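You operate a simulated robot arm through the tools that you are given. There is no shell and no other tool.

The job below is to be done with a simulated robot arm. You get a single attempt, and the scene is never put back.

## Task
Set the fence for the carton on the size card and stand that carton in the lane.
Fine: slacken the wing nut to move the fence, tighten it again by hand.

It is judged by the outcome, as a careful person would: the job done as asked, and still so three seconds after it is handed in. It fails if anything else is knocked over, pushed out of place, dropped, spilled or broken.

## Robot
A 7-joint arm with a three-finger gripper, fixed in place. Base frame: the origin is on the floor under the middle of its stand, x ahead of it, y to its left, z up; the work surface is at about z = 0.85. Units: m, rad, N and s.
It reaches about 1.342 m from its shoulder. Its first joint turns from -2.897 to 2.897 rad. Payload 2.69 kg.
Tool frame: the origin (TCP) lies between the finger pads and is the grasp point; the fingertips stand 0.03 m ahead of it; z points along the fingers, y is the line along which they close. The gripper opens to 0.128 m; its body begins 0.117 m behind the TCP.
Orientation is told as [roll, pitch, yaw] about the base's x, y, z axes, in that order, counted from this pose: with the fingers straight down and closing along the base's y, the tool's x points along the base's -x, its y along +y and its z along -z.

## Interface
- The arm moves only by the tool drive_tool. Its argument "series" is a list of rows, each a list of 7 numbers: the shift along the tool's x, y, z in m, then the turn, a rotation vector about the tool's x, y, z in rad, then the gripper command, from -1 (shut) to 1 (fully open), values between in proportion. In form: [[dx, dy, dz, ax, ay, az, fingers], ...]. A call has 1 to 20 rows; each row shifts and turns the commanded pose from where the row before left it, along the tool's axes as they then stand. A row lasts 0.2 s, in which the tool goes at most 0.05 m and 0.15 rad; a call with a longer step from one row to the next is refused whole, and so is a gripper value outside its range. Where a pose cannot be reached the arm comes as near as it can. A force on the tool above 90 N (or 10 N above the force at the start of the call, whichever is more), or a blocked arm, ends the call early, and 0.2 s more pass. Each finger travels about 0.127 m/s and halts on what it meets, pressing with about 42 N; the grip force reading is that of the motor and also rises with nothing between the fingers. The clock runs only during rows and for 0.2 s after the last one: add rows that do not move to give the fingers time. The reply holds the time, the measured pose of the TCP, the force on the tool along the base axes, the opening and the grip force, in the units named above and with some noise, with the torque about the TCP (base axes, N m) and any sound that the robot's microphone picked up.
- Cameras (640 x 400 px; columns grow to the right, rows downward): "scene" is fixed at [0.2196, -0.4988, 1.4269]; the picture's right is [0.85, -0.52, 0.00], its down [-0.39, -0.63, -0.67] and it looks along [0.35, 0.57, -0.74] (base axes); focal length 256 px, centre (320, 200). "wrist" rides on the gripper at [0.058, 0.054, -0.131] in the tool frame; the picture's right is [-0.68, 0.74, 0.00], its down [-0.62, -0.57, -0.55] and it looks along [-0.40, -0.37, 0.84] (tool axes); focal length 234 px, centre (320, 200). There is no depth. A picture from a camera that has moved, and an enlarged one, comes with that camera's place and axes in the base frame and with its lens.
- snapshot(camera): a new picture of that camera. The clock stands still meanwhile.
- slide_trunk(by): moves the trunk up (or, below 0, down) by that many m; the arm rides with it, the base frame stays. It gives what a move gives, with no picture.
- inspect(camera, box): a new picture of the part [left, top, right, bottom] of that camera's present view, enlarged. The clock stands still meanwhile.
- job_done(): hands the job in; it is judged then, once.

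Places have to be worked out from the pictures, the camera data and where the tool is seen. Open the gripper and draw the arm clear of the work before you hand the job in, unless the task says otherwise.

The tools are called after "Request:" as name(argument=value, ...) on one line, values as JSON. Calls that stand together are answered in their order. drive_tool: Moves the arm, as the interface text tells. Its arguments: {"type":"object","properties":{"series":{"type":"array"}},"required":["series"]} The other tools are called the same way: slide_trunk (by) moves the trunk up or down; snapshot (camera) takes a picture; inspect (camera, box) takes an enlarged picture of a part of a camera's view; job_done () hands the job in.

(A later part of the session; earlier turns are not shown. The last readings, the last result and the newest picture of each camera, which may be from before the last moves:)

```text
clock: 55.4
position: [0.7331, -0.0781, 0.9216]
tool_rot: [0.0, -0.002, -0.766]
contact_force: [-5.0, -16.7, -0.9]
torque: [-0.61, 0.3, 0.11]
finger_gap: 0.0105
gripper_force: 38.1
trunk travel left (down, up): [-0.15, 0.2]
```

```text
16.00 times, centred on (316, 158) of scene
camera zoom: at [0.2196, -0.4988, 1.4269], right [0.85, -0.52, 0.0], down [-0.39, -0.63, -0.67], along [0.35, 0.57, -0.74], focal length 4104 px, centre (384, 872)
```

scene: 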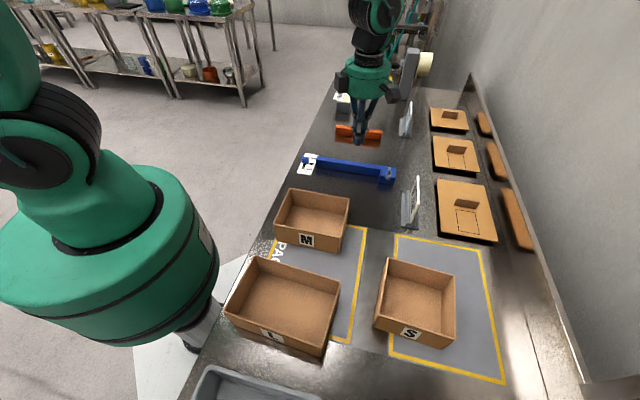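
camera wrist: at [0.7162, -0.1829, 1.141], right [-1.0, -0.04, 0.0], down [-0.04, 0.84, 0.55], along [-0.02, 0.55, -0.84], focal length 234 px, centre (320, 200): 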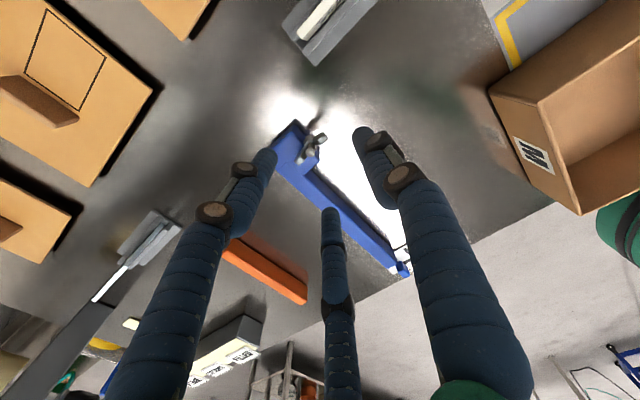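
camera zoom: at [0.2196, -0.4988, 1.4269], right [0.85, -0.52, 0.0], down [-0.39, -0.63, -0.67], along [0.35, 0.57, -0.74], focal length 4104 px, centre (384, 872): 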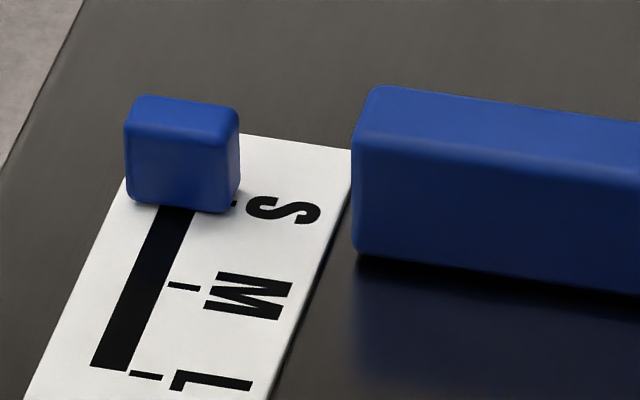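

The pointer sits on S and the nut is back at its original angle. I turn a little further clockwise to feel it go tight.

Request:
drive_tool(series=[[-0.0012, -0.0001, 0, 0, 0, 0.08, -1], [-0.0012, -0.0001, 0, 0, 0, 0.08, -1], [-0.0012, -0.0001, 0, 0, 0, 0.08, -1], [0, 0, 0, 0, 0, 0, -1]])

Request:
inspect(camera="scene", box=[348, 130, 428, 180])

Request:
inspect(camera="scene", box=[300, 148, 332, 168])

```text
clock: 56.4
position: [0.7369, -0.0814, 0.9228]
tool_rot: [0.0, -0.001, -1.004]
contact_force: [4.3, -13.7, -8.2]
torque: [-0.05, -0.48, 0.21]
finger_gap: 0.0105
gripper_force: 37.3
trunk travel left (down, up): [-0.15, 0.2]
```

```text
8.00 times, centred on (388, 155) of scene
camera zoom: at [0.2196, -0.4988, 1.4269], right [0.85, -0.52, 0.0], down [-0.39, -0.63, -0.67], along [0.35, 0.57, -0.74], focal length 2052 px, centre (-224, 560)
```

zoom: 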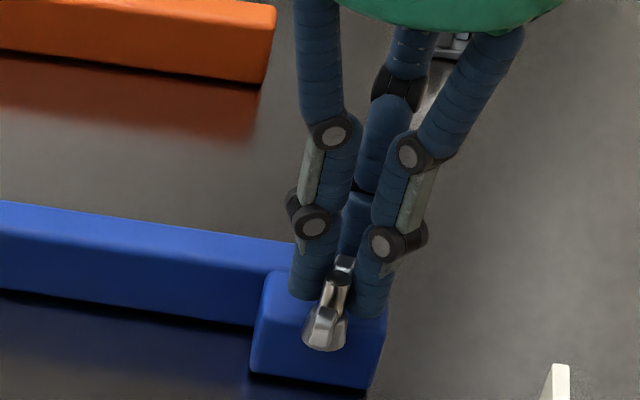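

```text
16.00 times, centred on (316, 158) of scene
camera zoom: at [0.2196, -0.4988, 1.4269], right [0.85, -0.52, 0.0], down [-0.39, -0.63, -0.67], along [0.35, 0.57, -0.74], focal length 4104 px, centre (384, 872)
```

zoom: 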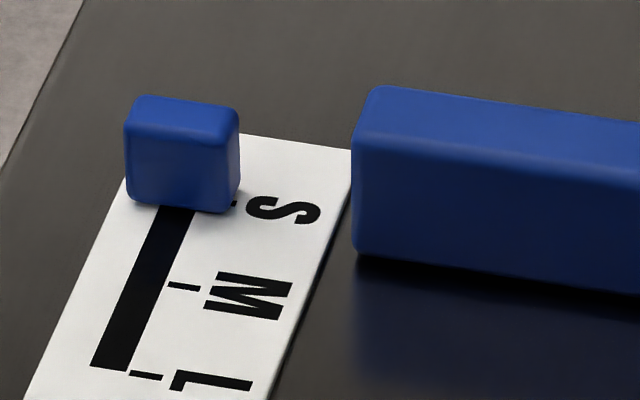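

The nut still follows, now slightly past its original angle, with little torque and the pointer fixed on S. I keep turning clockwise in moderation until it resists.

Request:
drive_tool(series=[[-0.0015, -0.0001, 0, 0, 0, 0.1, -1], [-0.0015, -0.0001, 0, 0, 0, 0.1, -1], [-0.0015, -0.0001, 0, 0, 0, 0.1, -1], [-0.0015, -0.0001, 0, 0, 0, 0.1, -1]])

Request:
inspect(camera="scene", box=[348, 130, 428, 180])

Request:
inspect(camera="scene", box=[300, 148, 332, 168])

```text
clock: 57.4
position: [0.7403, -0.0855, 0.9226]
tool_rot: [0.0, 0.0, -1.407]
contact_force: [9.6, -9.4, -8.9]
torque: [-0.22, -0.25, 0.29]
finger_gap: 0.0104
gripper_force: 38.3
trunk travel left (down, up): [-0.15, 0.2]
```

```text
8.00 times, centred on (388, 155) of scene
camera zoom: at [0.2196, -0.4988, 1.4269], right [0.85, -0.52, 0.0], down [-0.39, -0.63, -0.67], along [0.35, 0.57, -0.74], focal length 2052 px, centre (-224, 560)
```

zoom: 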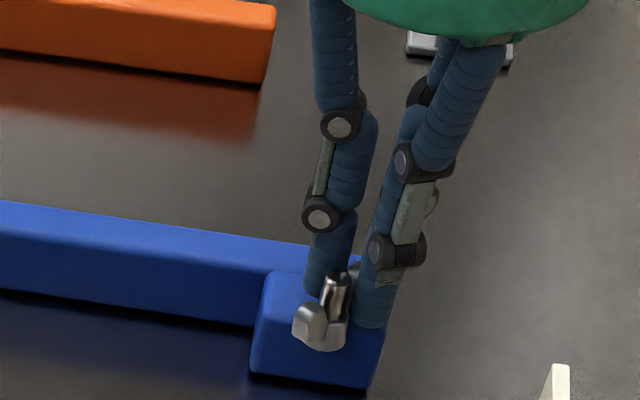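

```text
16.00 times, centred on (316, 158) of scene
camera zoom: at [0.2196, -0.4988, 1.4269], right [0.85, -0.52, 0.0], down [-0.39, -0.63, -0.67], along [0.35, 0.57, -0.74], focal length 4104 px, centre (384, 872)
```

zoom: 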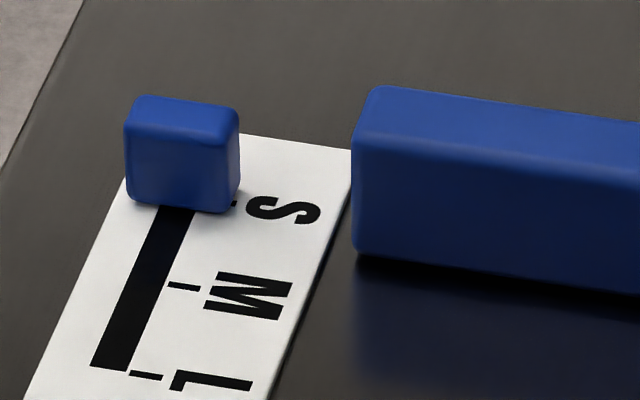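

Torque is just starting to build. I continue clockwise, reading the torque as I go.

Request:
drive_tool(series=[[-0.0015, -0.0001, 0, 0, 0, 0.1, -1], [-0.0015, -0.0001, 0, 0, 0, 0.1, -1], [-0.0015, -0.0001, 0, 0, 0, 0.1, -1]])

Request:
inspect(camera="scene", box=[348, 130, 428, 180])

Request:
inspect(camera="wrist", box=[240, 120, 400, 220])

```text
clock: 58.2
position: [0.7401, -0.0918, 0.9221]
tool_rot: [0.001, -0.001, -1.708]
contact_force: [12.7, -13.2, -4.4]
torque: [-0.38, -0.25, 0.35]
finger_gap: 0.0103
gripper_force: 37.3
trunk travel left (down, up): [-0.15, 0.2]
```

```text
8.00 times, centred on (388, 155) of scene
camera zoom: at [0.2196, -0.4988, 1.4269], right [0.85, -0.52, 0.0], down [-0.39, -0.63, -0.67], along [0.35, 0.57, -0.74], focal length 2052 px, centre (-224, 560)
```

zoom: 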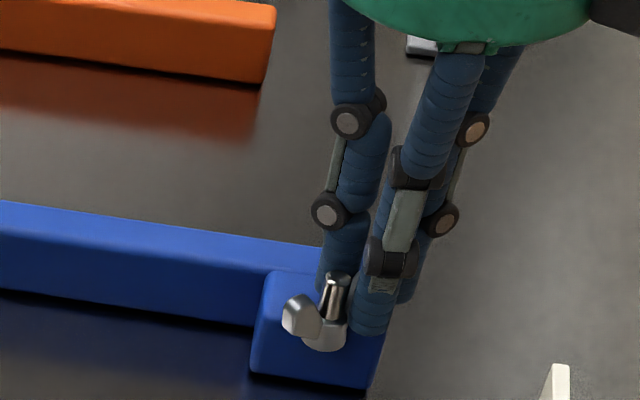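

```text
4.00 times, centred on (320, 170) of wrist
camera zoom: at [0.8004, -0.0423, 1.0529], right [0.64, -0.77, 0.0], down [-0.64, -0.53, 0.55], along [-0.42, -0.35, -0.84], focal length 937 px, centre (320, 320)
```

zoom: 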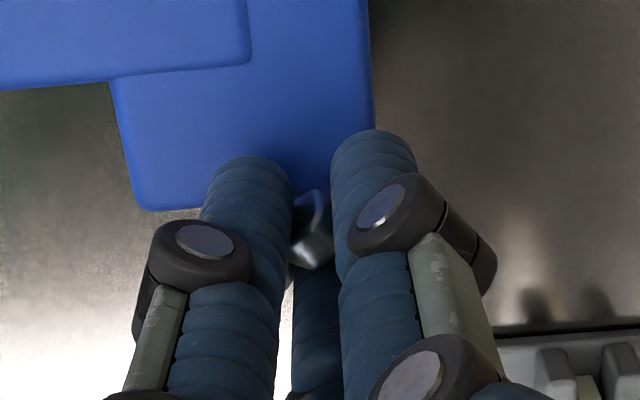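

The turning torque is rising (about 0.16 N·m about the stud). I go on a little further.

Request:
drive_tool(series=[[-0.0015, -0.0001, 0, 0, 0, 0.1, -1], [-0.0015, -0.0001, 0, 0, 0, 0.1, -1], [-0.0015, -0.0001, 0, 0, 0, 0.1, -1]])

Request:
inspect(camera="scene", box=[348, 130, 428, 180])

Request:
inspect(camera="scene", box=[300, 148, 332, 168])

Request:
snapshot(camera="wrist")

```text
clock: 59.0
position: [0.7382, -0.0964, 0.923]
tool_rot: [0.0, -0.002, -2.007]
contact_force: [20.1, -30.0, -10.3]
torque: [-0.97, -1.15, 0.48]
finger_gap: 0.0102
gripper_force: 38.0
trunk travel left (down, up): [-0.15, 0.2]
```

```text
8.00 times, centred on (388, 155) of scene
camera zoom: at [0.2196, -0.4988, 1.4269], right [0.85, -0.52, 0.0], down [-0.39, -0.63, -0.67], along [0.35, 0.57, -0.74], focal length 2052 px, centre (-224, 560)
```

zoom: 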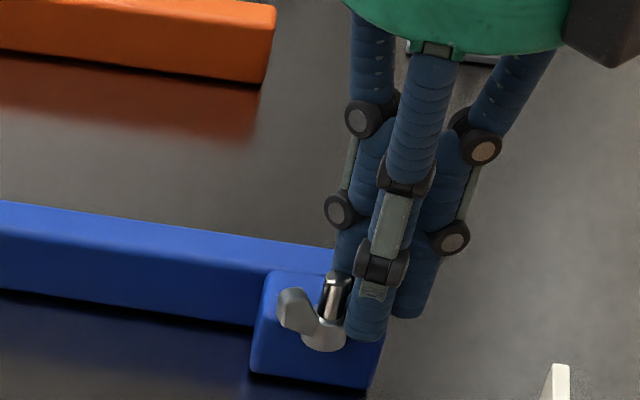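

```text
16.00 times, centred on (316, 158) of scene
camera zoom: at [0.2196, -0.4988, 1.4269], right [0.85, -0.52, 0.0], down [-0.39, -0.63, -0.67], along [0.35, 0.57, -0.74], focal length 4104 px, centre (384, 872)
```

zoom: 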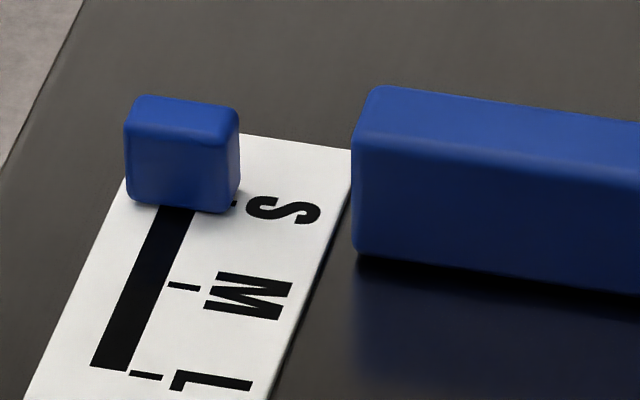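

```text
taken
camera wrist: at [0.8115, -0.0675, 1.0529], right [0.38, -0.92, 0.0], down [-0.77, -0.32, 0.55], along [-0.51, -0.21, -0.84], focal length 234 px, centre (320, 200)
```

wrist: 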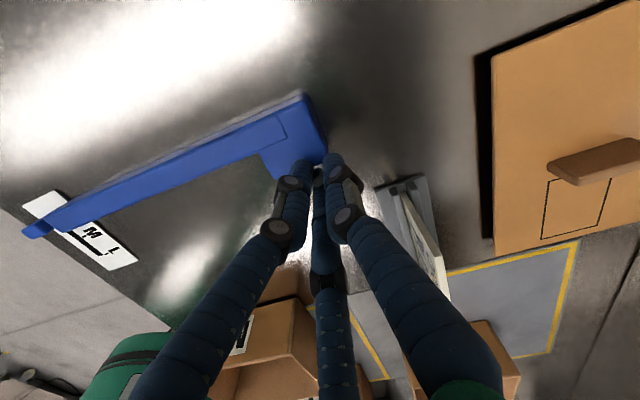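

The sideways load grew to ~36 N because my turning centre has drifted a couple of millimetres. I relieve that first to read the pure nut torque.

Request:
drive_tool(series=[[-0.0007, 0.002, 0, 0, 0, 0, -1], [0, 0, 0, 0, 0, 0, -1]])

Request:
drive_tool(series=[[-0.0015, -0.0001, 0, 0, 0, 0.1, -1], [-0.0015, -0.0001, 0, 0, 0, 0.1, -1]])

Request:
inspect(camera="scene", box=[348, 130, 428, 180])

Request:
inspect(camera="wrist", box=[240, 120, 480, 270])

```text
clock: 59.6
position: [0.739, -0.0972, 0.9223]
tool_rot: [-0.001, 0.0, -2.006]
contact_force: [11.8, -19.4, -2.9]
torque: [-0.59, -0.49, 0.37]
finger_gap: 0.0105
gripper_force: 38.0
trunk travel left (down, up): [-0.15, 0.2]
```

```text
clock: 60.2
position: [0.7366, -0.0993, 0.9226]
tool_rot: [0.001, 0.0, -2.208]
contact_force: [12.9, -27.6, -3.2]
torque: [-0.57, 0.21, 0.45]
finger_gap: 0.0107
gripper_force: 37.7
trunk travel left (down, up): [-0.15, 0.2]
```

```text
8.00 times, centred on (388, 155) of scene
camera zoom: at [0.2196, -0.4988, 1.4269], right [0.85, -0.52, 0.0], down [-0.39, -0.63, -0.67], along [0.35, 0.57, -0.74], focal length 2052 px, centre (-224, 560)
```

zoom: 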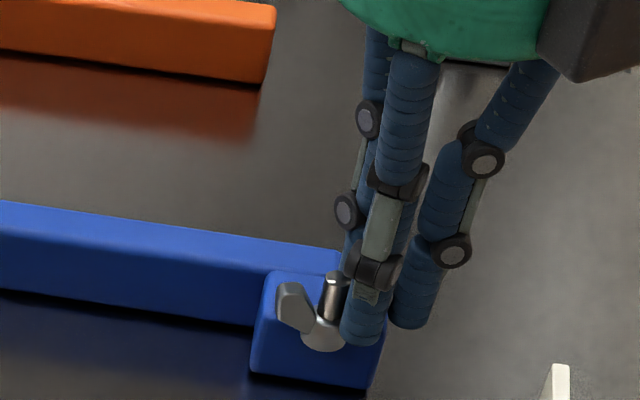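

```text
2.67 times, centred on (360, 195) of wrist
camera zoom: at [0.8146, -0.0857, 1.0528], right [0.19, -0.98, 0.0], down [-0.82, -0.16, 0.55], along [-0.54, -0.1, -0.84], focal length 624 px, centre (213, 213)
```

zoom: 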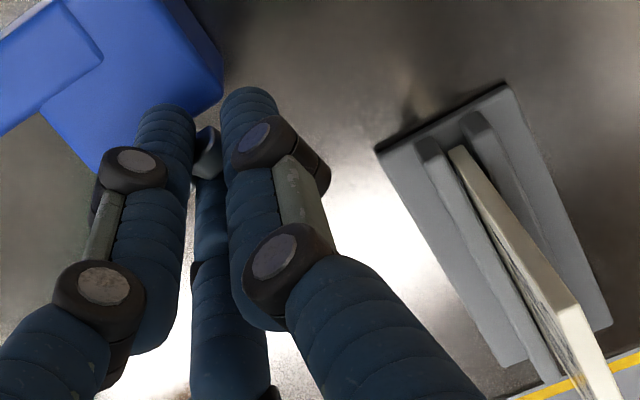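

The nut now drags steadily at about 0.13–0.16 N·m, well past its original angle, while loose it was near zero, so I judge it hand-tight. I release, lift and check the fence.

Request:
drive_tool(series=[[0, 0, 0, 0, 0, 0, -0.7], [0, 0, 0, 0, 0, 0, -0.3], [0, 0, 0, 0, 0, 0, -0.3], [0, 0, -0.02, 0, 0, 0, -0.3], [0, 0, -0.03, 0, 0, 0, -0.3], [0, 0, -0.03, 0, 0, 0, -0.3], [0, 0, -0.03, 0, 0, 0, -0.3], [0, 0, 0, 0, 0, 0, -0.3]])

Request:
inspect(camera="scene", box=[280, 100, 440, 200])

Request:
inspect(camera="scene", box=[300, 148, 332, 168])

```text
clock: 62.0
position: [0.7366, -0.0993, 1.0327]
tool_rot: [0.001, 0.001, -2.207]
contact_force: [0.4, 0.8, 0.5]
torque: [0.0, -0.02, 0.01]
finger_gap: 0.0453
gripper_force: 0.1
trunk travel left (down, up): [-0.15, 0.2]
```

```text
4.00 times, centred on (360, 150) of scene
camera zoom: at [0.2196, -0.4988, 1.4269], right [0.85, -0.52, 0.0], down [-0.39, -0.63, -0.67], along [0.35, 0.57, -0.74], focal length 1026 px, centre (160, 400)
```

zoom: 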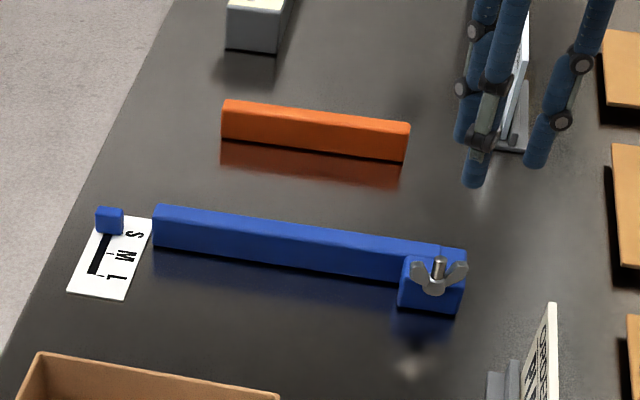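

```text
16.00 times, centred on (316, 158) of scene
camera zoom: at [0.2196, -0.4988, 1.4269], right [0.85, -0.52, 0.0], down [-0.39, -0.63, -0.67], along [0.35, 0.57, -0.74], focal length 4104 px, centre (384, 872)
```

zoom: 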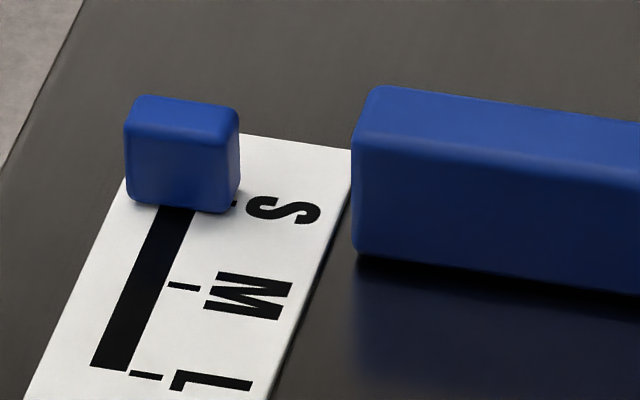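

The fence reads S and its nut's wings stand across the stud, nothing else disturbed. Now I study the S carton at higher zoom to get its size and pose.

Request:
inspect(camera="scene", box=[360, 240, 488, 360])

Request:
inspect(camera="scene", box=[256, 176, 384, 256])

Request:
snapshot(camera="wrist")

```text
3.33 times, centred on (424, 300) of scene
camera zoom: at [0.2196, -0.4988, 1.4269], right [0.85, -0.52, 0.0], down [-0.39, -0.63, -0.67], along [0.35, 0.57, -0.74], focal length 855 px, centre (-27, -133)
```

zoom: 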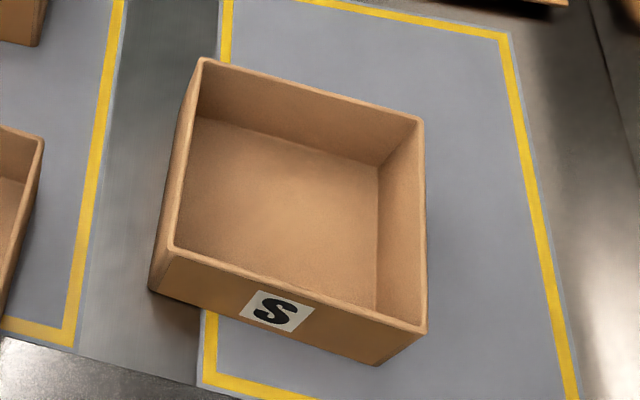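

```text
5.00 times, centred on (320, 216) of scene
camera zoom: at [0.2196, -0.4988, 1.4269], right [0.85, -0.52, 0.0], down [-0.39, -0.63, -0.67], along [0.35, 0.57, -0.74], focal length 1282 px, centre (320, 120)
```

zoom: 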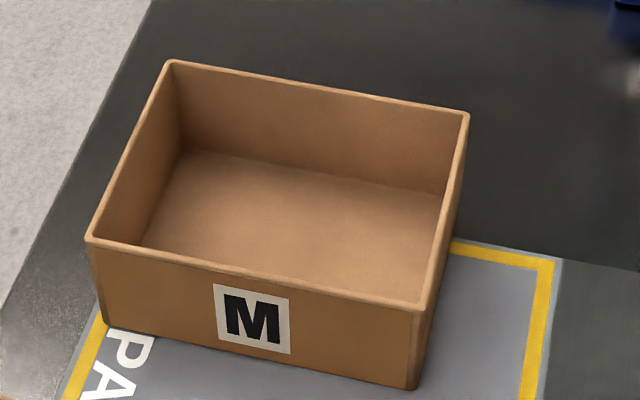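

```text
taken
camera wrist: at [0.8139, -0.0843, 1.1626], right [0.19, -0.98, 0.0], down [-0.82, -0.16, 0.55], along [-0.54, -0.11, -0.84], focal length 234 px, centre (320, 200)
```

wrist: 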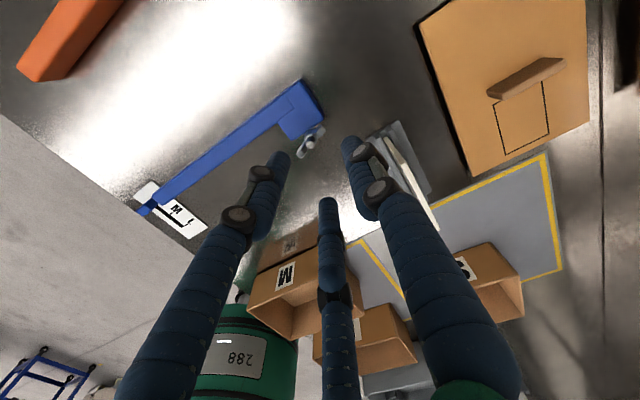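

The S carton measures about 0.137 × 0.127 × 0.074 m, centred near (0.493, -0.428) and turned about 5° from the bench axes. Carton lengths differ by the same 30 mm step as the scale, so its 0.137 side should go across the lane. First I test the clamp: I turn back to yaw -45° with the fingers closed and go beside the fence.

Request:
drive_tool(series=[[0, 0, 0, 0, 0, -0.1185, -1], [0, 0, 0, 0, 0, -0.1185, -1], [0, 0, 0, 0, 0, -0.1185, -1], [0, 0, 0, 0, 0, -0.1185, -1], [0, 0, 0, 0, 0, -0.1185, -1], [0, 0, 0, 0, 0, -0.1185, -1], [0, 0, 0, 0, 0, -0.1185, -1], [0, 0, 0, 0, 0, -0.1185, -1], [0, 0, 0, 0, 0, -0.1185, -1], [0, 0, 0, 0, 0, -0.1185, -1], [0, 0, 0, 0, 0, -0.1185, -1], [0, 0, 0, 0, 0, -0.1185, -1], [0.03, -0.005, 0, 0, 0, 0, -1], [0.03, -0.0076, 0, 0, 0, 0, -1], [0.03, 0, 0, 0, 0, 0, -1], [0.031, 0, 0, 0, 0, 0, -1], [0, 0, 0, 0, 0, 0, -1]])

Request:
drive_tool(series=[[0, 0, 0.03, 0, 0, 0, -1], [0, 0, 0.035, 0, 0, 0, -1], [0, 0, 0.035, 0, 0, 0, -1], [0, 0, 0.035, 0, 0, 0, -1], [0, 0, 0, 0, 0, 0, -1]])

Request:
inspect(camera="scene", box=[280, 100, 440, 200])

```text
clock: 65.6
position: [0.6412, -0.022, 1.0333]
tool_rot: [-0.001, 0.0, -0.785]
contact_force: [-0.5, -0.2, 0.5]
torque: [-0.02, -0.04, -0.03]
finger_gap: 0.0024
gripper_force: 31.0
trunk travel left (down, up): [-0.15, 0.2]
```

```text
clock: 66.8
position: [0.6403, -0.0242, 0.8973]
tool_rot: [-0.001, 0.003, -0.783]
contact_force: [0.6, -0.4, -0.6]
torque: [-0.02, 0.03, -0.01]
finger_gap: 0.0022
gripper_force: 31.2
trunk travel left (down, up): [-0.15, 0.2]
```

```text
4.00 times, centred on (360, 150) of scene
camera zoom: at [0.2196, -0.4988, 1.4269], right [0.85, -0.52, 0.0], down [-0.39, -0.63, -0.67], along [0.35, 0.57, -0.74], focal length 1026 px, centre (160, 400)
```

zoom: 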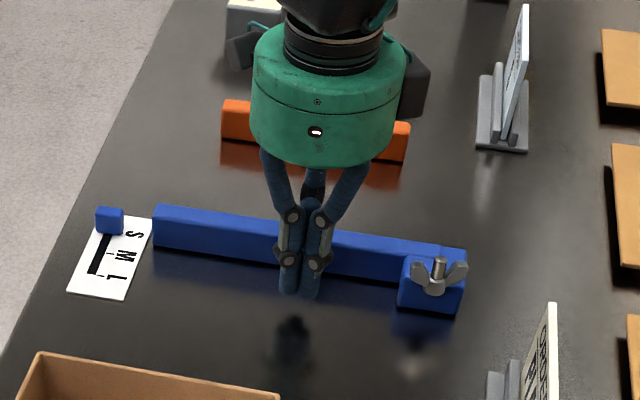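

I advance gently toward the fence to test the clamp with a light push.

Request:
drive_tool(series=[[0, 0.003, 0, 0, 0, 0, -1], [0, 0.003, 0, 0, 0, 0, -1], [0, 0.003, 0, 0, 0, 0, -1], [0, 0.003, 0, 0, 0, 0, -1], [0, 0.003, 0, 0, 0, 0, -1], [0, 0.003, 0, 0, 0, 0, -1], [0, 0, 0, 0, 0, 0, -1]])

Request:
drive_tool(series=[[0, 0.001, 0, 0, 0, 0, -1], [0, 0.001, 0, 0, 0, 0, -1], [0, 0, 0, 0, 0, 0, -1]])

Request:
drive_tool(series=[[0, 0.001, 0, 0, 0, 0, -1], [0, 0.001, 0, 0, 0, 0, -1], [0, 0, 0, 0, 0, 0, -1]])

```text
clock: 68.4
position: [0.6535, -0.0096, 0.8973]
tool_rot: [-0.001, -0.001, -0.784]
contact_force: [0.1, 0.0, 0.2]
torque: [-0.03, -0.01, -0.02]
finger_gap: 0.002
gripper_force: 31.5
trunk travel left (down, up): [-0.15, 0.2]
```

```text
clock: 69.2
position: [0.6563, -0.0088, 0.8976]
tool_rot: [-0.001, 0.001, -0.782]
contact_force: [-0.4, 0.9, -0.4]
torque: [0.03, 0.0, 0.02]
finger_gap: 0.0022
gripper_force: 31.5
trunk travel left (down, up): [-0.15, 0.2]
```

```text
clock: 70.0
position: [0.657, -0.007, 0.8979]
tool_rot: [0.0, 0.0, -0.785]
contact_force: [-0.2, 0.3, 0.4]
torque: [-0.02, 0.02, 0.02]
finger_gap: 0.002
gripper_force: 31.3
trunk travel left (down, up): [-0.15, 0.2]
```

No contact yet (u≈0.460). I keep advancing in 1 mm steps.

Request:
drive_tool(series=[[0, 0.001, 0, 0, 0, 0, -1], [0, 0.001, 0, 0, 0, 0, -1], [0, 0, 0, 0, 0, 0, -1]])

Request:
drive_tool(series=[[0, 0.001, 0, 0, 0, 0, -1], [0, 0.001, 0, 0, 0, 0, -1], [0, 0, 0, 0, 0, 0, -1]])

Request:
inspect(camera="scene", box=[300, 148, 332, 168])

```text
clock: 70.8
position: [0.6605, -0.0054, 0.8972]
tool_rot: [0.001, 0.001, -0.785]
contact_force: [0.4, 0.8, 0.4]
torque: [0.01, -0.02, 0.0]
finger_gap: 0.0019
gripper_force: 31.4
trunk travel left (down, up): [-0.15, 0.2]
```

```text
clock: 71.6
position: [0.6608, -0.0044, 0.8966]
tool_rot: [0.001, 0.002, -0.783]
contact_force: [0.7, 0.2, -0.5]
torque: [-0.02, -0.02, 0.02]
finger_gap: 0.0022
gripper_force: 31.8
trunk travel left (down, up): [-0.15, 0.2]
```

```text
16.00 times, centred on (316, 158) of scene
camera zoom: at [0.2196, -0.4988, 1.4269], right [0.85, -0.52, 0.0], down [-0.39, -0.63, -0.67], along [0.35, 0.57, -0.74], focal length 4104 px, centre (384, 872)
```

zoom: 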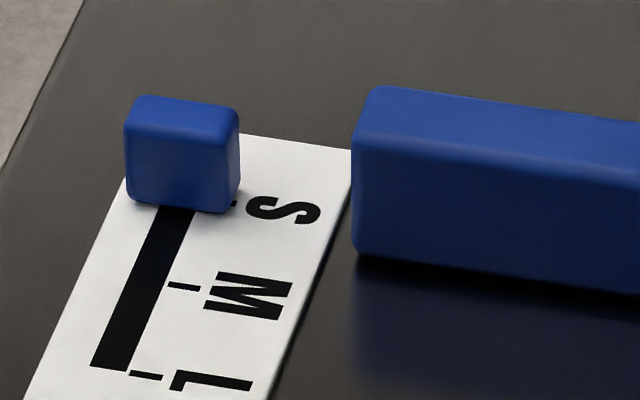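

Still free at u≈0.464, fence unmoved. I continue.

Request:
drive_tool(series=[[0, 0.001, 0, 0, 0, 0, -1], [0, 0.001, 0, 0, 0, 0, -1], [0, 0, 0, 0, 0, 0, -1]])

Request:
drive_tool(series=[[0, 0.001, 0, 0, 0, 0, -1], [0, 0.001, 0, 0, 0, 0, -1], [0, 0, 0, 0, 0, 0, -1]])

Request:
inspect(camera="scene", box=[280, 100, 440, 200])

```text
clock: 72.4
position: [0.6616, -0.004, 0.8983]
tool_rot: [-0.001, 0.002, -0.783]
contact_force: [-8.0, -14.4, 2.1]
torque: [-0.16, 0.08, -0.07]
finger_gap: 0.0022
gripper_force: 31.1
trunk travel left (down, up): [-0.15, 0.2]
```

```text
clock: 73.2
position: [0.6607, -0.0032, 0.8984]
tool_rot: [0.001, 0.001, -0.784]
contact_force: [-22.6, -41.3, 5.3]
torque: [-0.56, 0.27, -0.23]
finger_gap: 0.0021
gripper_force: 31.4
trunk travel left (down, up): [-0.15, 0.2]
```

```text
4.00 times, centred on (360, 150) of scene
camera zoom: at [0.2196, -0.4988, 1.4269], right [0.85, -0.52, 0.0], down [-0.39, -0.63, -0.67], along [0.35, 0.57, -0.74], focal length 1026 px, centre (160, 400)
```

zoom: 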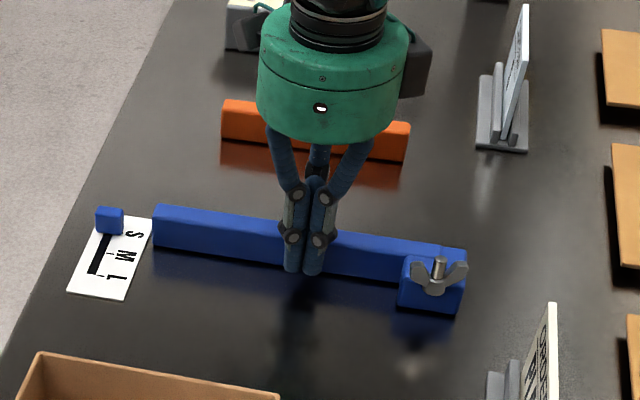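

With a 47 N push the fence did not budge, so the clamp is firm. I back off, lift, and travel over to the S carton's label wall, aligning with its 5° skew.

Request:
drive_tool(series=[[0, -0.008, 0, 0, 0, 0, -1], [0, -0.008, 0, 0, 0, 0, -1], [0, 0, -0.04, 0, 0, 0, -1], [0, 0, -0.04, 0, 0, 0, -1], [0, 0, -0.04, 0, 0, 0, -1], [0, 0, -0.04, 0, 0, 0, -1], [0, 0, 0, 0, 0, 0.083, -1], [0, 0, 0, 0, 0, 0, -1]])

Request:
drive_tool(series=[[-0.0179, -0.0375, 0, 0, 0, 0, 0], [-0.0179, -0.0375, 0, 0, 0, 0, 0], [-0.0179, -0.0375, 0, 0, 0, 0, 0], [-0.0179, -0.0375, 0, 0, 0, 0, 0], [-0.0179, -0.0375, 0, 0, 0, 0, 0], [-0.0179, -0.0375, 0, 0, 0, 0, 0], [-0.0179, -0.0375, 0, 0, 0, 0, 0], [-0.0179, -0.0375, 0, 0, 0, 0, 0], [-0.0179, -0.0375, 0, 0, 0, 0, 0], [-0.0179, -0.0375, 0, 0, 0, 0, 0], [-0.0179, -0.0375, 0, 0, 0, 0, 0], [-0.0179, -0.0375, 0, 0, 0, 0, 0], [0, 0, 0, 0, 0, 0, 0]])

Request:
snapshot(camera="wrist")

Request:
snapshot(camera="scene")

```text
clock: 75.0
position: [0.6526, -0.0129, 1.0579]
tool_rot: [0.001, 0.0, -0.867]
contact_force: [0.4, 0.6, -0.3]
torque: [0.02, 0.01, 0.0]
finger_gap: 0.0022
gripper_force: 32.2
trunk travel left (down, up): [-0.15, 0.2]
```

```text
clock: 77.8
position: [0.4464, -0.4685, 1.0581]
tool_rot: [0.0, 0.001, -0.866]
contact_force: [-0.8, -0.8, -1.0]
torque: [0.05, -0.02, -0.01]
finger_gap: 0.0641
gripper_force: 0.1
trunk travel left (down, up): [-0.15, 0.2]
```

```text
taken
camera wrist: at [0.4495, -0.3905, 1.1895], right [1.0, -0.04, 0.0], down [-0.03, -0.84, 0.55], along [-0.02, -0.55, -0.84], focal length 234 px, centre (320, 200)
```

wrist: 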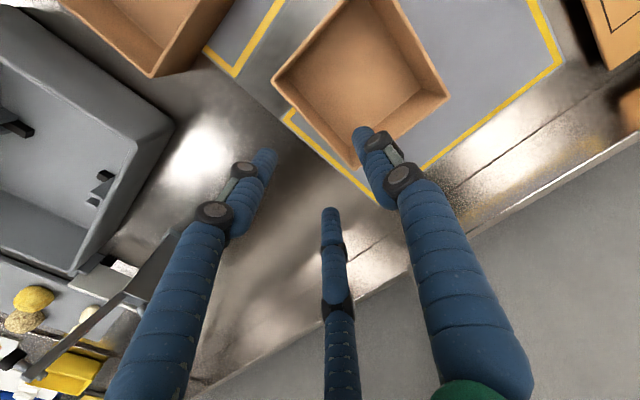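

```text
taken
```

scene: 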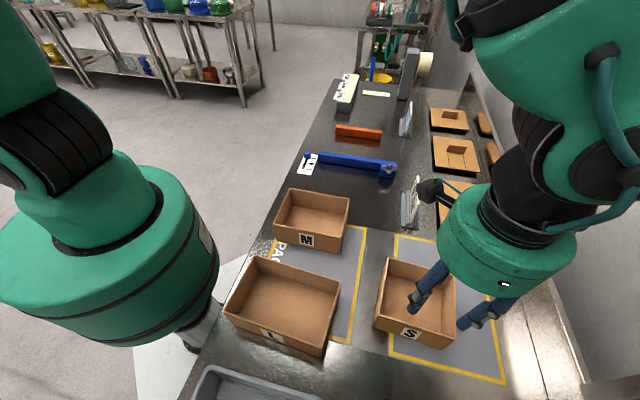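

I enlarge the carton in the wrist view to fix the label wall's position precisely.

Request:
inspect(camera="wrist", box=[260, 40, 460, 180])

Request:
inspect(camera="scene", box=[360, 240, 520, 360])

```text
2.86 times, centred on (360, 110) of wrist
camera zoom: at [0.4495, -0.3905, 1.1895], right [1.0, -0.04, 0.0], down [-0.03, -0.84, 0.55], along [-0.02, -0.55, -0.84], focal length 669 px, centre (206, 457)
```

zoom: 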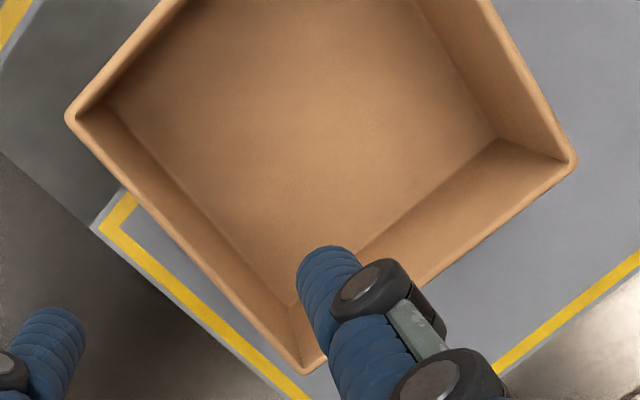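

```text
3.33 times, centred on (440, 300) of scene
camera zoom: at [0.2196, -0.4988, 1.4269], right [0.85, -0.52, 0.0], down [-0.39, -0.63, -0.67], along [0.35, 0.57, -0.74], focal length 855 px, centre (-80, -133)
```

zoom: 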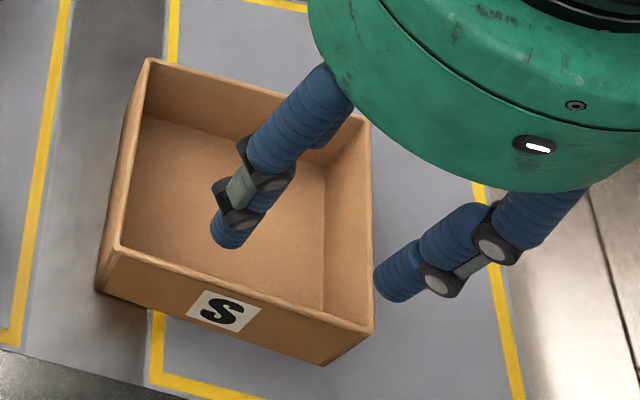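

Both cameras agree on the wall to within 2 mm. I shift about 3 mm outward so all fingers meet the wall together, and lower to just above the rim for a check.

Request:
drive_tool(series=[[0, -0.003, 0.025, 0, 0, 0, 0], [0, 0, 0.03, 0, 0, 0, 0], [0, 0, 0.03, 0, 0, 0, 0], [0, 0, 0.01, 0, 0, 0, 0], [0, 0, 0, 0, 0, 0, 0]])

Request:
snapshot(camera="wrist")

Request:
inspect(camera="scene", box=[360, 240, 520, 360])

```text
clock: 79.0
position: [0.4452, -0.4709, 0.9633]
tool_rot: [-0.001, 0.0, -0.866]
contact_force: [-0.2, -0.8, 0.3]
torque: [0.02, 0.03, -0.03]
finger_gap: 0.064
gripper_force: 0.0
trunk travel left (down, up): [-0.15, 0.2]
```

```text
taken
camera wrist: at [0.4478, -0.3915, 1.0937], right [1.0, -0.04, 0.0], down [-0.03, -0.84, 0.55], along [-0.02, -0.55, -0.84], focal length 234 px, centre (320, 200)
```

wrist: 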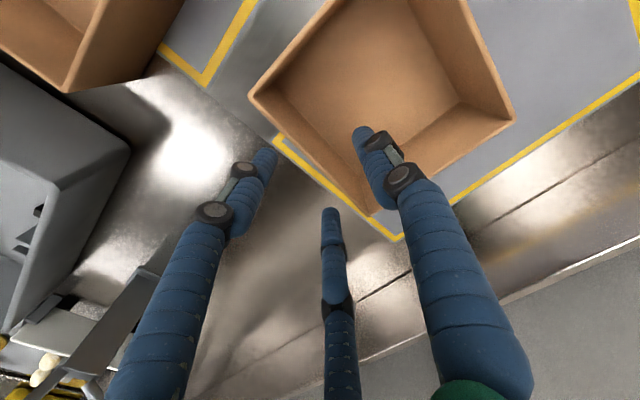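

```text
3.33 times, centred on (440, 300) of scene
camera zoom: at [0.2196, -0.4988, 1.4269], right [0.85, -0.52, 0.0], down [-0.39, -0.63, -0.67], along [0.35, 0.57, -0.74], focal length 855 px, centre (-80, -133)
```

zoom: 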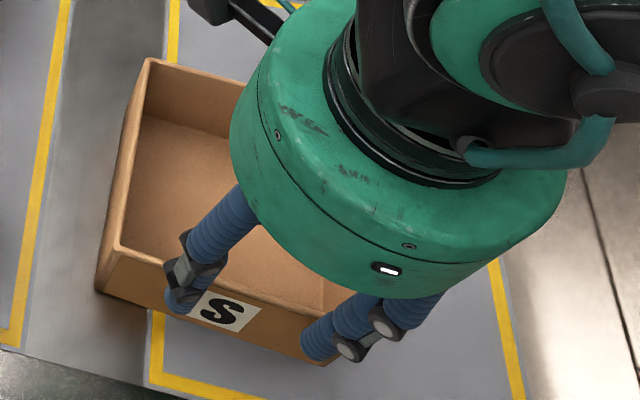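

The two outer fingers straddle the label and the third is inside the carton, all clear of the rim. I lower to z≈0.905 and close.

Request:
drive_tool(series=[[0, 0, 0.02, 0, 0, 0, 0], [0, 0, 0.02, 0, 0, 0, 0], [0, 0, 0.018, 0, 0, 0, 0], [0, 0, 0, 0, 0, 0, 0]])

Request:
drive_tool(series=[[0, 0, 0, 0, 0, 0, -0.4], [0, 0, 0, 0, 0, 0, -0.6], [0, 0, 0, 0, 0, 0, -0.75], [0, 0, 0, 0, 0, 0, -0.85], [0, 0, 0, 0, 0, 0, -0.85]])

Request:
snapshot(camera="wrist")

Request:
inspect(camera="scene", box=[360, 240, 520, 360])

```text
clock: 80.0
position: [0.4469, -0.4704, 0.9052]
tool_rot: [0.0, 0.0, -0.865]
contact_force: [0.5, -0.2, -0.4]
torque: [0.01, 0.02, 0.03]
finger_gap: 0.064
gripper_force: 0.0
trunk travel left (down, up): [-0.15, 0.2]
```

```text
clock: 81.2
position: [0.4463, -0.4693, 0.9047]
tool_rot: [-0.001, 0.0, -0.865]
contact_force: [0.0, -0.2, -0.6]
torque: [0.02, 0.01, 0.01]
finger_gap: 0.0105
gripper_force: 8.4
trunk travel left (down, up): [-0.15, 0.2]
```

```text
taken
camera wrist: at [0.4483, -0.3914, 1.0352], right [1.0, -0.04, 0.0], down [-0.03, -0.84, 0.55], along [-0.02, -0.55, -0.84], focal length 234 px, centre (320, 200)
```

wrist: 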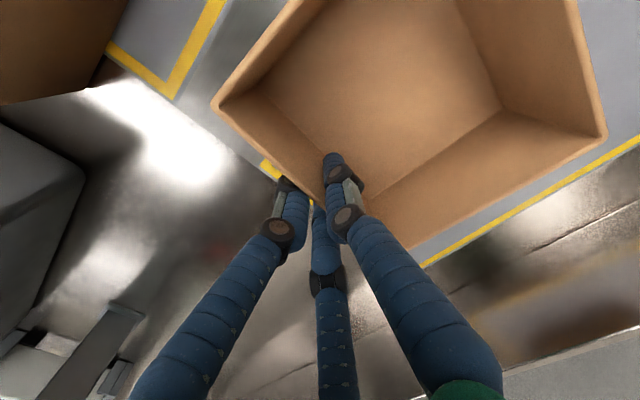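

```text
3.33 times, centred on (440, 300) of scene
camera zoom: at [0.2196, -0.4988, 1.4269], right [0.85, -0.52, 0.0], down [-0.39, -0.63, -0.67], along [0.35, 0.57, -0.74], focal length 855 px, centre (-80, -133)
```

zoom: 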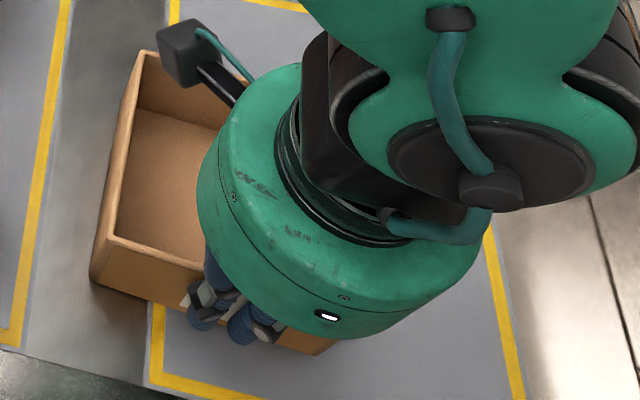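

The wall is pinched evenly with almost no net load on the hand. I firm the grip and lift a few centimetres.

Request:
drive_tool(series=[[0, 0, 0, 0, 0, 0, -0.95], [0, 0, 0, 0, 0, 0, -1], [0, 0, 0, 0, 0, 0, -1], [0, 0, -0.01, 0, 0, 0, -1], [0, 0, -0.02, 0, 0, 0, -1], [0, 0, -0.02, 0, 0, 0, -1], [0, 0, 0, 0, 0, 0, -1]])

Request:
snapshot(camera="wrist")

Request:
snapshot(camera="scene")

```text
clock: 82.8
position: [0.4463, -0.469, 0.9541]
tool_rot: [0.001, 0.0, -0.865]
contact_force: [-0.3, 0.5, -0.2]
torque: [-0.08, 0.05, -0.01]
finger_gap: 0.0091
gripper_force: 37.1
trunk travel left (down, up): [-0.15, 0.2]
```

```text
taken
camera wrist: at [0.4483, -0.3902, 1.0849], right [1.0, -0.04, 0.0], down [-0.03, -0.84, 0.55], along [-0.02, -0.55, -0.84], focal length 234 px, centre (320, 200)
```

wrist: 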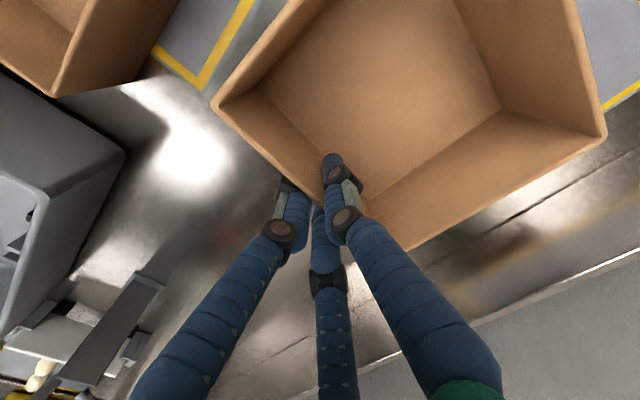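

```text
taken
```

scene: 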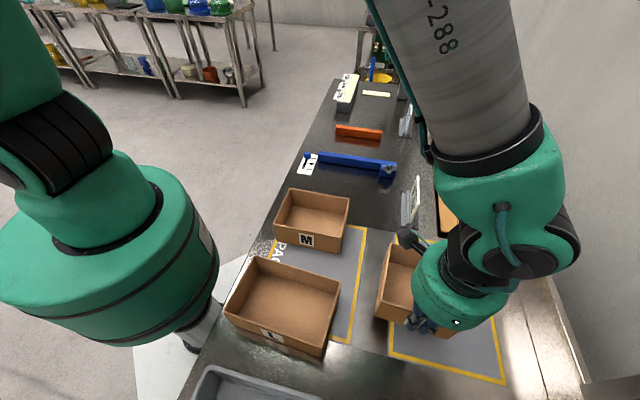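

The carton hangs level in the grip. I zoom to measure exactly where it sits relative to the tool.

Request:
inspect(camera="wrist", box=[200, 60, 360, 210])

Request:
inspect(camera="wrist", box=[480, 60, 640, 210])

```text
2.67 times, centred on (280, 135) of wrist
camera zoom: at [0.4483, -0.3902, 1.0849], right [1.0, -0.04, 0.0], down [-0.03, -0.84, 0.55], along [-0.02, -0.55, -0.84], focal length 624 px, centre (427, 373)
```

zoom: 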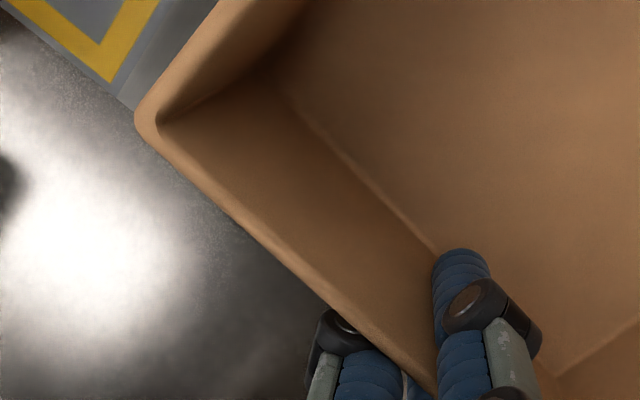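

```text
2.67 times, centred on (560, 135) of wrist
camera zoom: at [0.4483, -0.3902, 1.0849], right [1.0, -0.04, 0.0], down [-0.03, -0.84, 0.55], along [-0.02, -0.55, -0.84], focal length 624 px, centre (-320, 373)
```

zoom: 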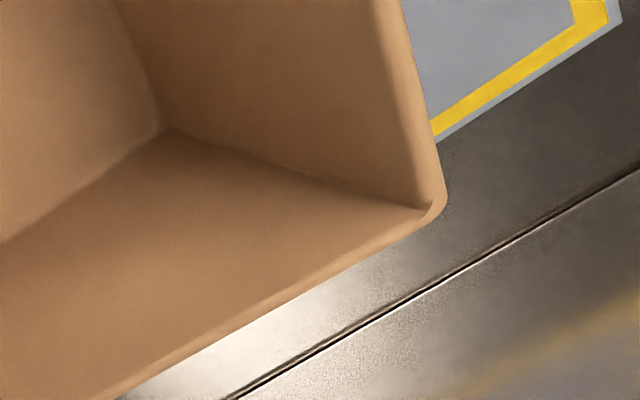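

The carton moved about 7 mm sideways on closing; its centre is at tool (+0.007, +0.0665) and square to the tool. I lift to z≈1.10 and carry it over toward the lane at constant yaw.

Request:
drive_tool(series=[[0, 0, -0.03, 0, 0, 0, -1], [0, 0, -0.04, 0, 0, 0, -1], [0, 0, -0.04, 0, 0, 0, -1], [0, 0, -0.036, 0, 0, 0, -1], [0, 0, 0, 0, 0, 0, -1]])

Request:
drive_tool(series=[[0.006, 0.02, 0, 0, 0, 0, -1], [0.0117, 0.0394, 0, 0, 0, 0, -1], [0.0117, 0.0394, 0, 0, 0, 0, -1], [0.0117, 0.0394, 0, 0, 0, 0, -1], [0.0117, 0.0394, 0, 0, 0, 0, -1], [0.0117, 0.0394, 0, 0, 0, 0, -1], [0.0117, 0.0394, 0, 0, 0, 0, -1], [0.0117, 0.0394, 0, 0, 0, 0, -1], [0.0117, 0.0394, 0, 0, 0, 0, -1], [0.0117, 0.0394, 0, 0, 0, 0, -1], [0.0117, 0.0394, 0, 0, 0, 0, -1], [0.0117, 0.0394, 0, 0, 0, 0, -1], [0.0117, 0.0394, 0, 0, 0, 0, -1], [0.0117, 0.0394, 0, 0, 0, 0, -1], [0.0117, 0.0394, 0, 0, 0, 0, -1], [0.006, 0.02, 0, 0, 0, 0, -1], [0, 0, 0, 0, 0, 0, -1]])

Request:
snapshot(camera="scene")

Request:
snapshot(camera="wrist")

```text
clock: 84.0
position: [0.4435, -0.4688, 1.1017]
tool_rot: [-0.002, 0.0, -0.866]
contact_force: [-0.6, 0.4, -0.8]
torque: [-0.12, 0.03, 0.02]
finger_gap: 0.0084
gripper_force: 36.5
trunk travel left (down, up): [-0.15, 0.2]
```

```text
clock: 87.6
position: [0.7823, 0.0475, 1.1005]
tool_rot: [-0.001, 0.001, -0.867]
contact_force: [0.8, 0.5, -0.8]
torque: [-0.06, 0.06, -0.01]
finger_gap: 0.0089
gripper_force: 36.7
trunk travel left (down, up): [-0.15, 0.2]
```

```text
taken
```

scene: 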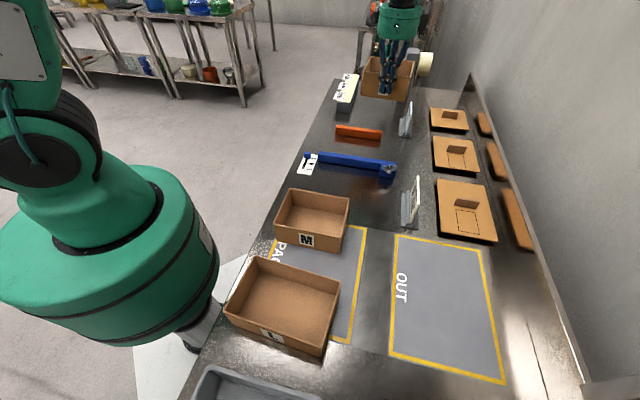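

```text
taken
camera wrist: at [0.7848, 0.1256, 1.2319], right [1.0, -0.04, 0.0], down [-0.03, -0.84, 0.55], along [-0.02, -0.55, -0.84], focal length 234 px, centre (320, 200)
```

wrist: 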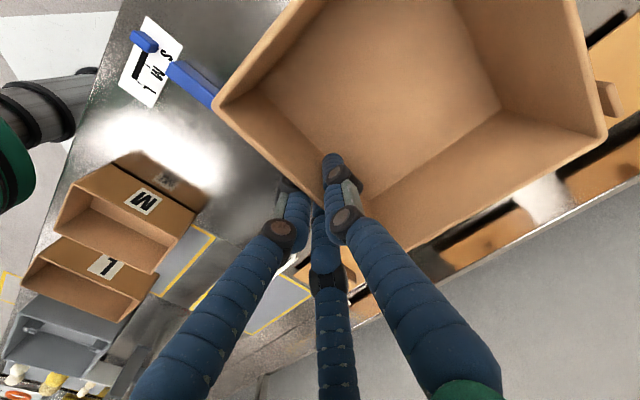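

The carton is held level and everything below is clear. I rotate it to square with the lane (yaw +45°).

Request:
drive_tool(series=[[0, 0, 0, 0, 0, -0.08, -1], [0, 0, 0, 0, 0, -0.131, -1], [0, 0, 0, 0, 0, -0.131, -1], [0, 0, 0, 0, 0, -0.131, -1], [0, 0, 0, 0, 0, -0.131, -1], [0, 0, 0, 0, 0, -0.131, -1], [0, 0, 0, 0, 0, -0.131, -1], [0, 0, 0, 0, 0, -0.131, -1], [0, 0, 0, 0, 0, -0.131, -1], [0, 0, 0, 0, 0, -0.131, -1], [0, 0, 0, 0, 0, -0.131, -1], [0, 0, 0, 0, 0, -0.131, -1], [0, 0, 0, 0, 0, -0.131, -1], [0, 0, 0, 0, 0, 0, -1]])

Request:
snapshot(camera="scene")

Request:
snapshot(camera="wrist")

```text
clock: 90.6
position: [0.7824, 0.0469, 1.101]
tool_rot: [0.001, 0.001, 0.788]
contact_force: [0.0, -0.5, -1.7]
torque: [-0.04, -0.08, 0.01]
finger_gap: 0.009
gripper_force: 36.8
trunk travel left (down, up): [-0.15, 0.2]
```

```text
taken
```

scene: 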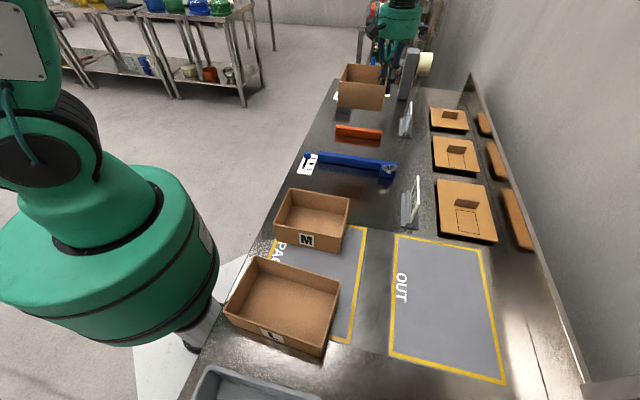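

```text
taken
camera wrist: at [0.7029, 0.0429, 1.2309], right [-0.04, 1.0, 0.0], down [0.84, 0.04, 0.55], along [0.55, 0.02, -0.84], focal length 234 px, centre (320, 200)
```

wrist: 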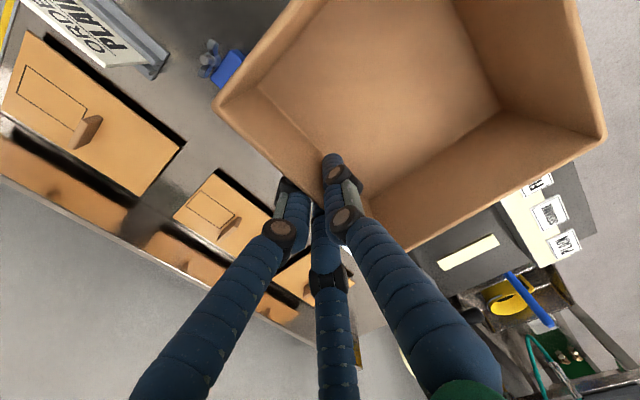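

The carton is square to the bench with its centre over the lane at about u=0.579, v=0.454. I lower it to just above the fence height and check the clearances.

Request:
drive_tool(series=[[0, 0, 0.03, 0, 0, 0, -1], [0, 0, 0.035, 0, 0, 0, -1], [0, 0, 0.035, 0, 0, 0, -1], [0, 0, 0.035, 0, 0, 0, -1], [0, 0, 0, 0, 0, 0, -1]])

Request:
inspect(camera="scene", box=[290, 60, 450, 180])

Request:
snapshot(camera="wrist")

```text
clock: 91.8
position: [0.7815, 0.0487, 0.9643]
tool_rot: [0.001, -0.001, 0.787]
contact_force: [0.1, -0.2, -1.4]
torque: [-0.05, -0.03, -0.02]
finger_gap: 0.0084
gripper_force: 36.7
trunk travel left (down, up): [-0.15, 0.2]
```

```text
3.33 times, centred on (370, 120) of scene
camera zoom: at [0.2196, -0.4988, 1.4269], right [0.85, -0.52, 0.0], down [-0.39, -0.63, -0.67], along [0.35, 0.57, -0.74], focal length 855 px, centre (153, 467)
```

zoom: 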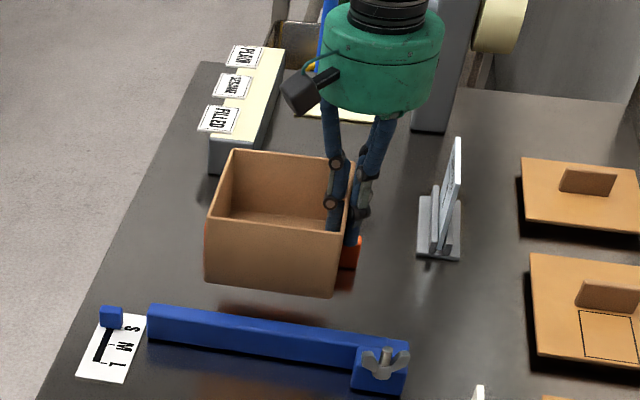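

```text
taken
camera wrist: at [0.7026, 0.0448, 1.0945], right [-0.04, 1.0, 0.0], down [0.84, 0.04, 0.55], along [0.55, 0.02, -0.84], focal length 234 px, centre (320, 200)
```

wrist: 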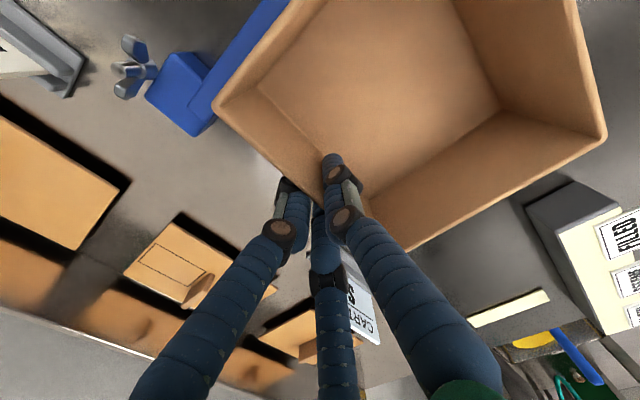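

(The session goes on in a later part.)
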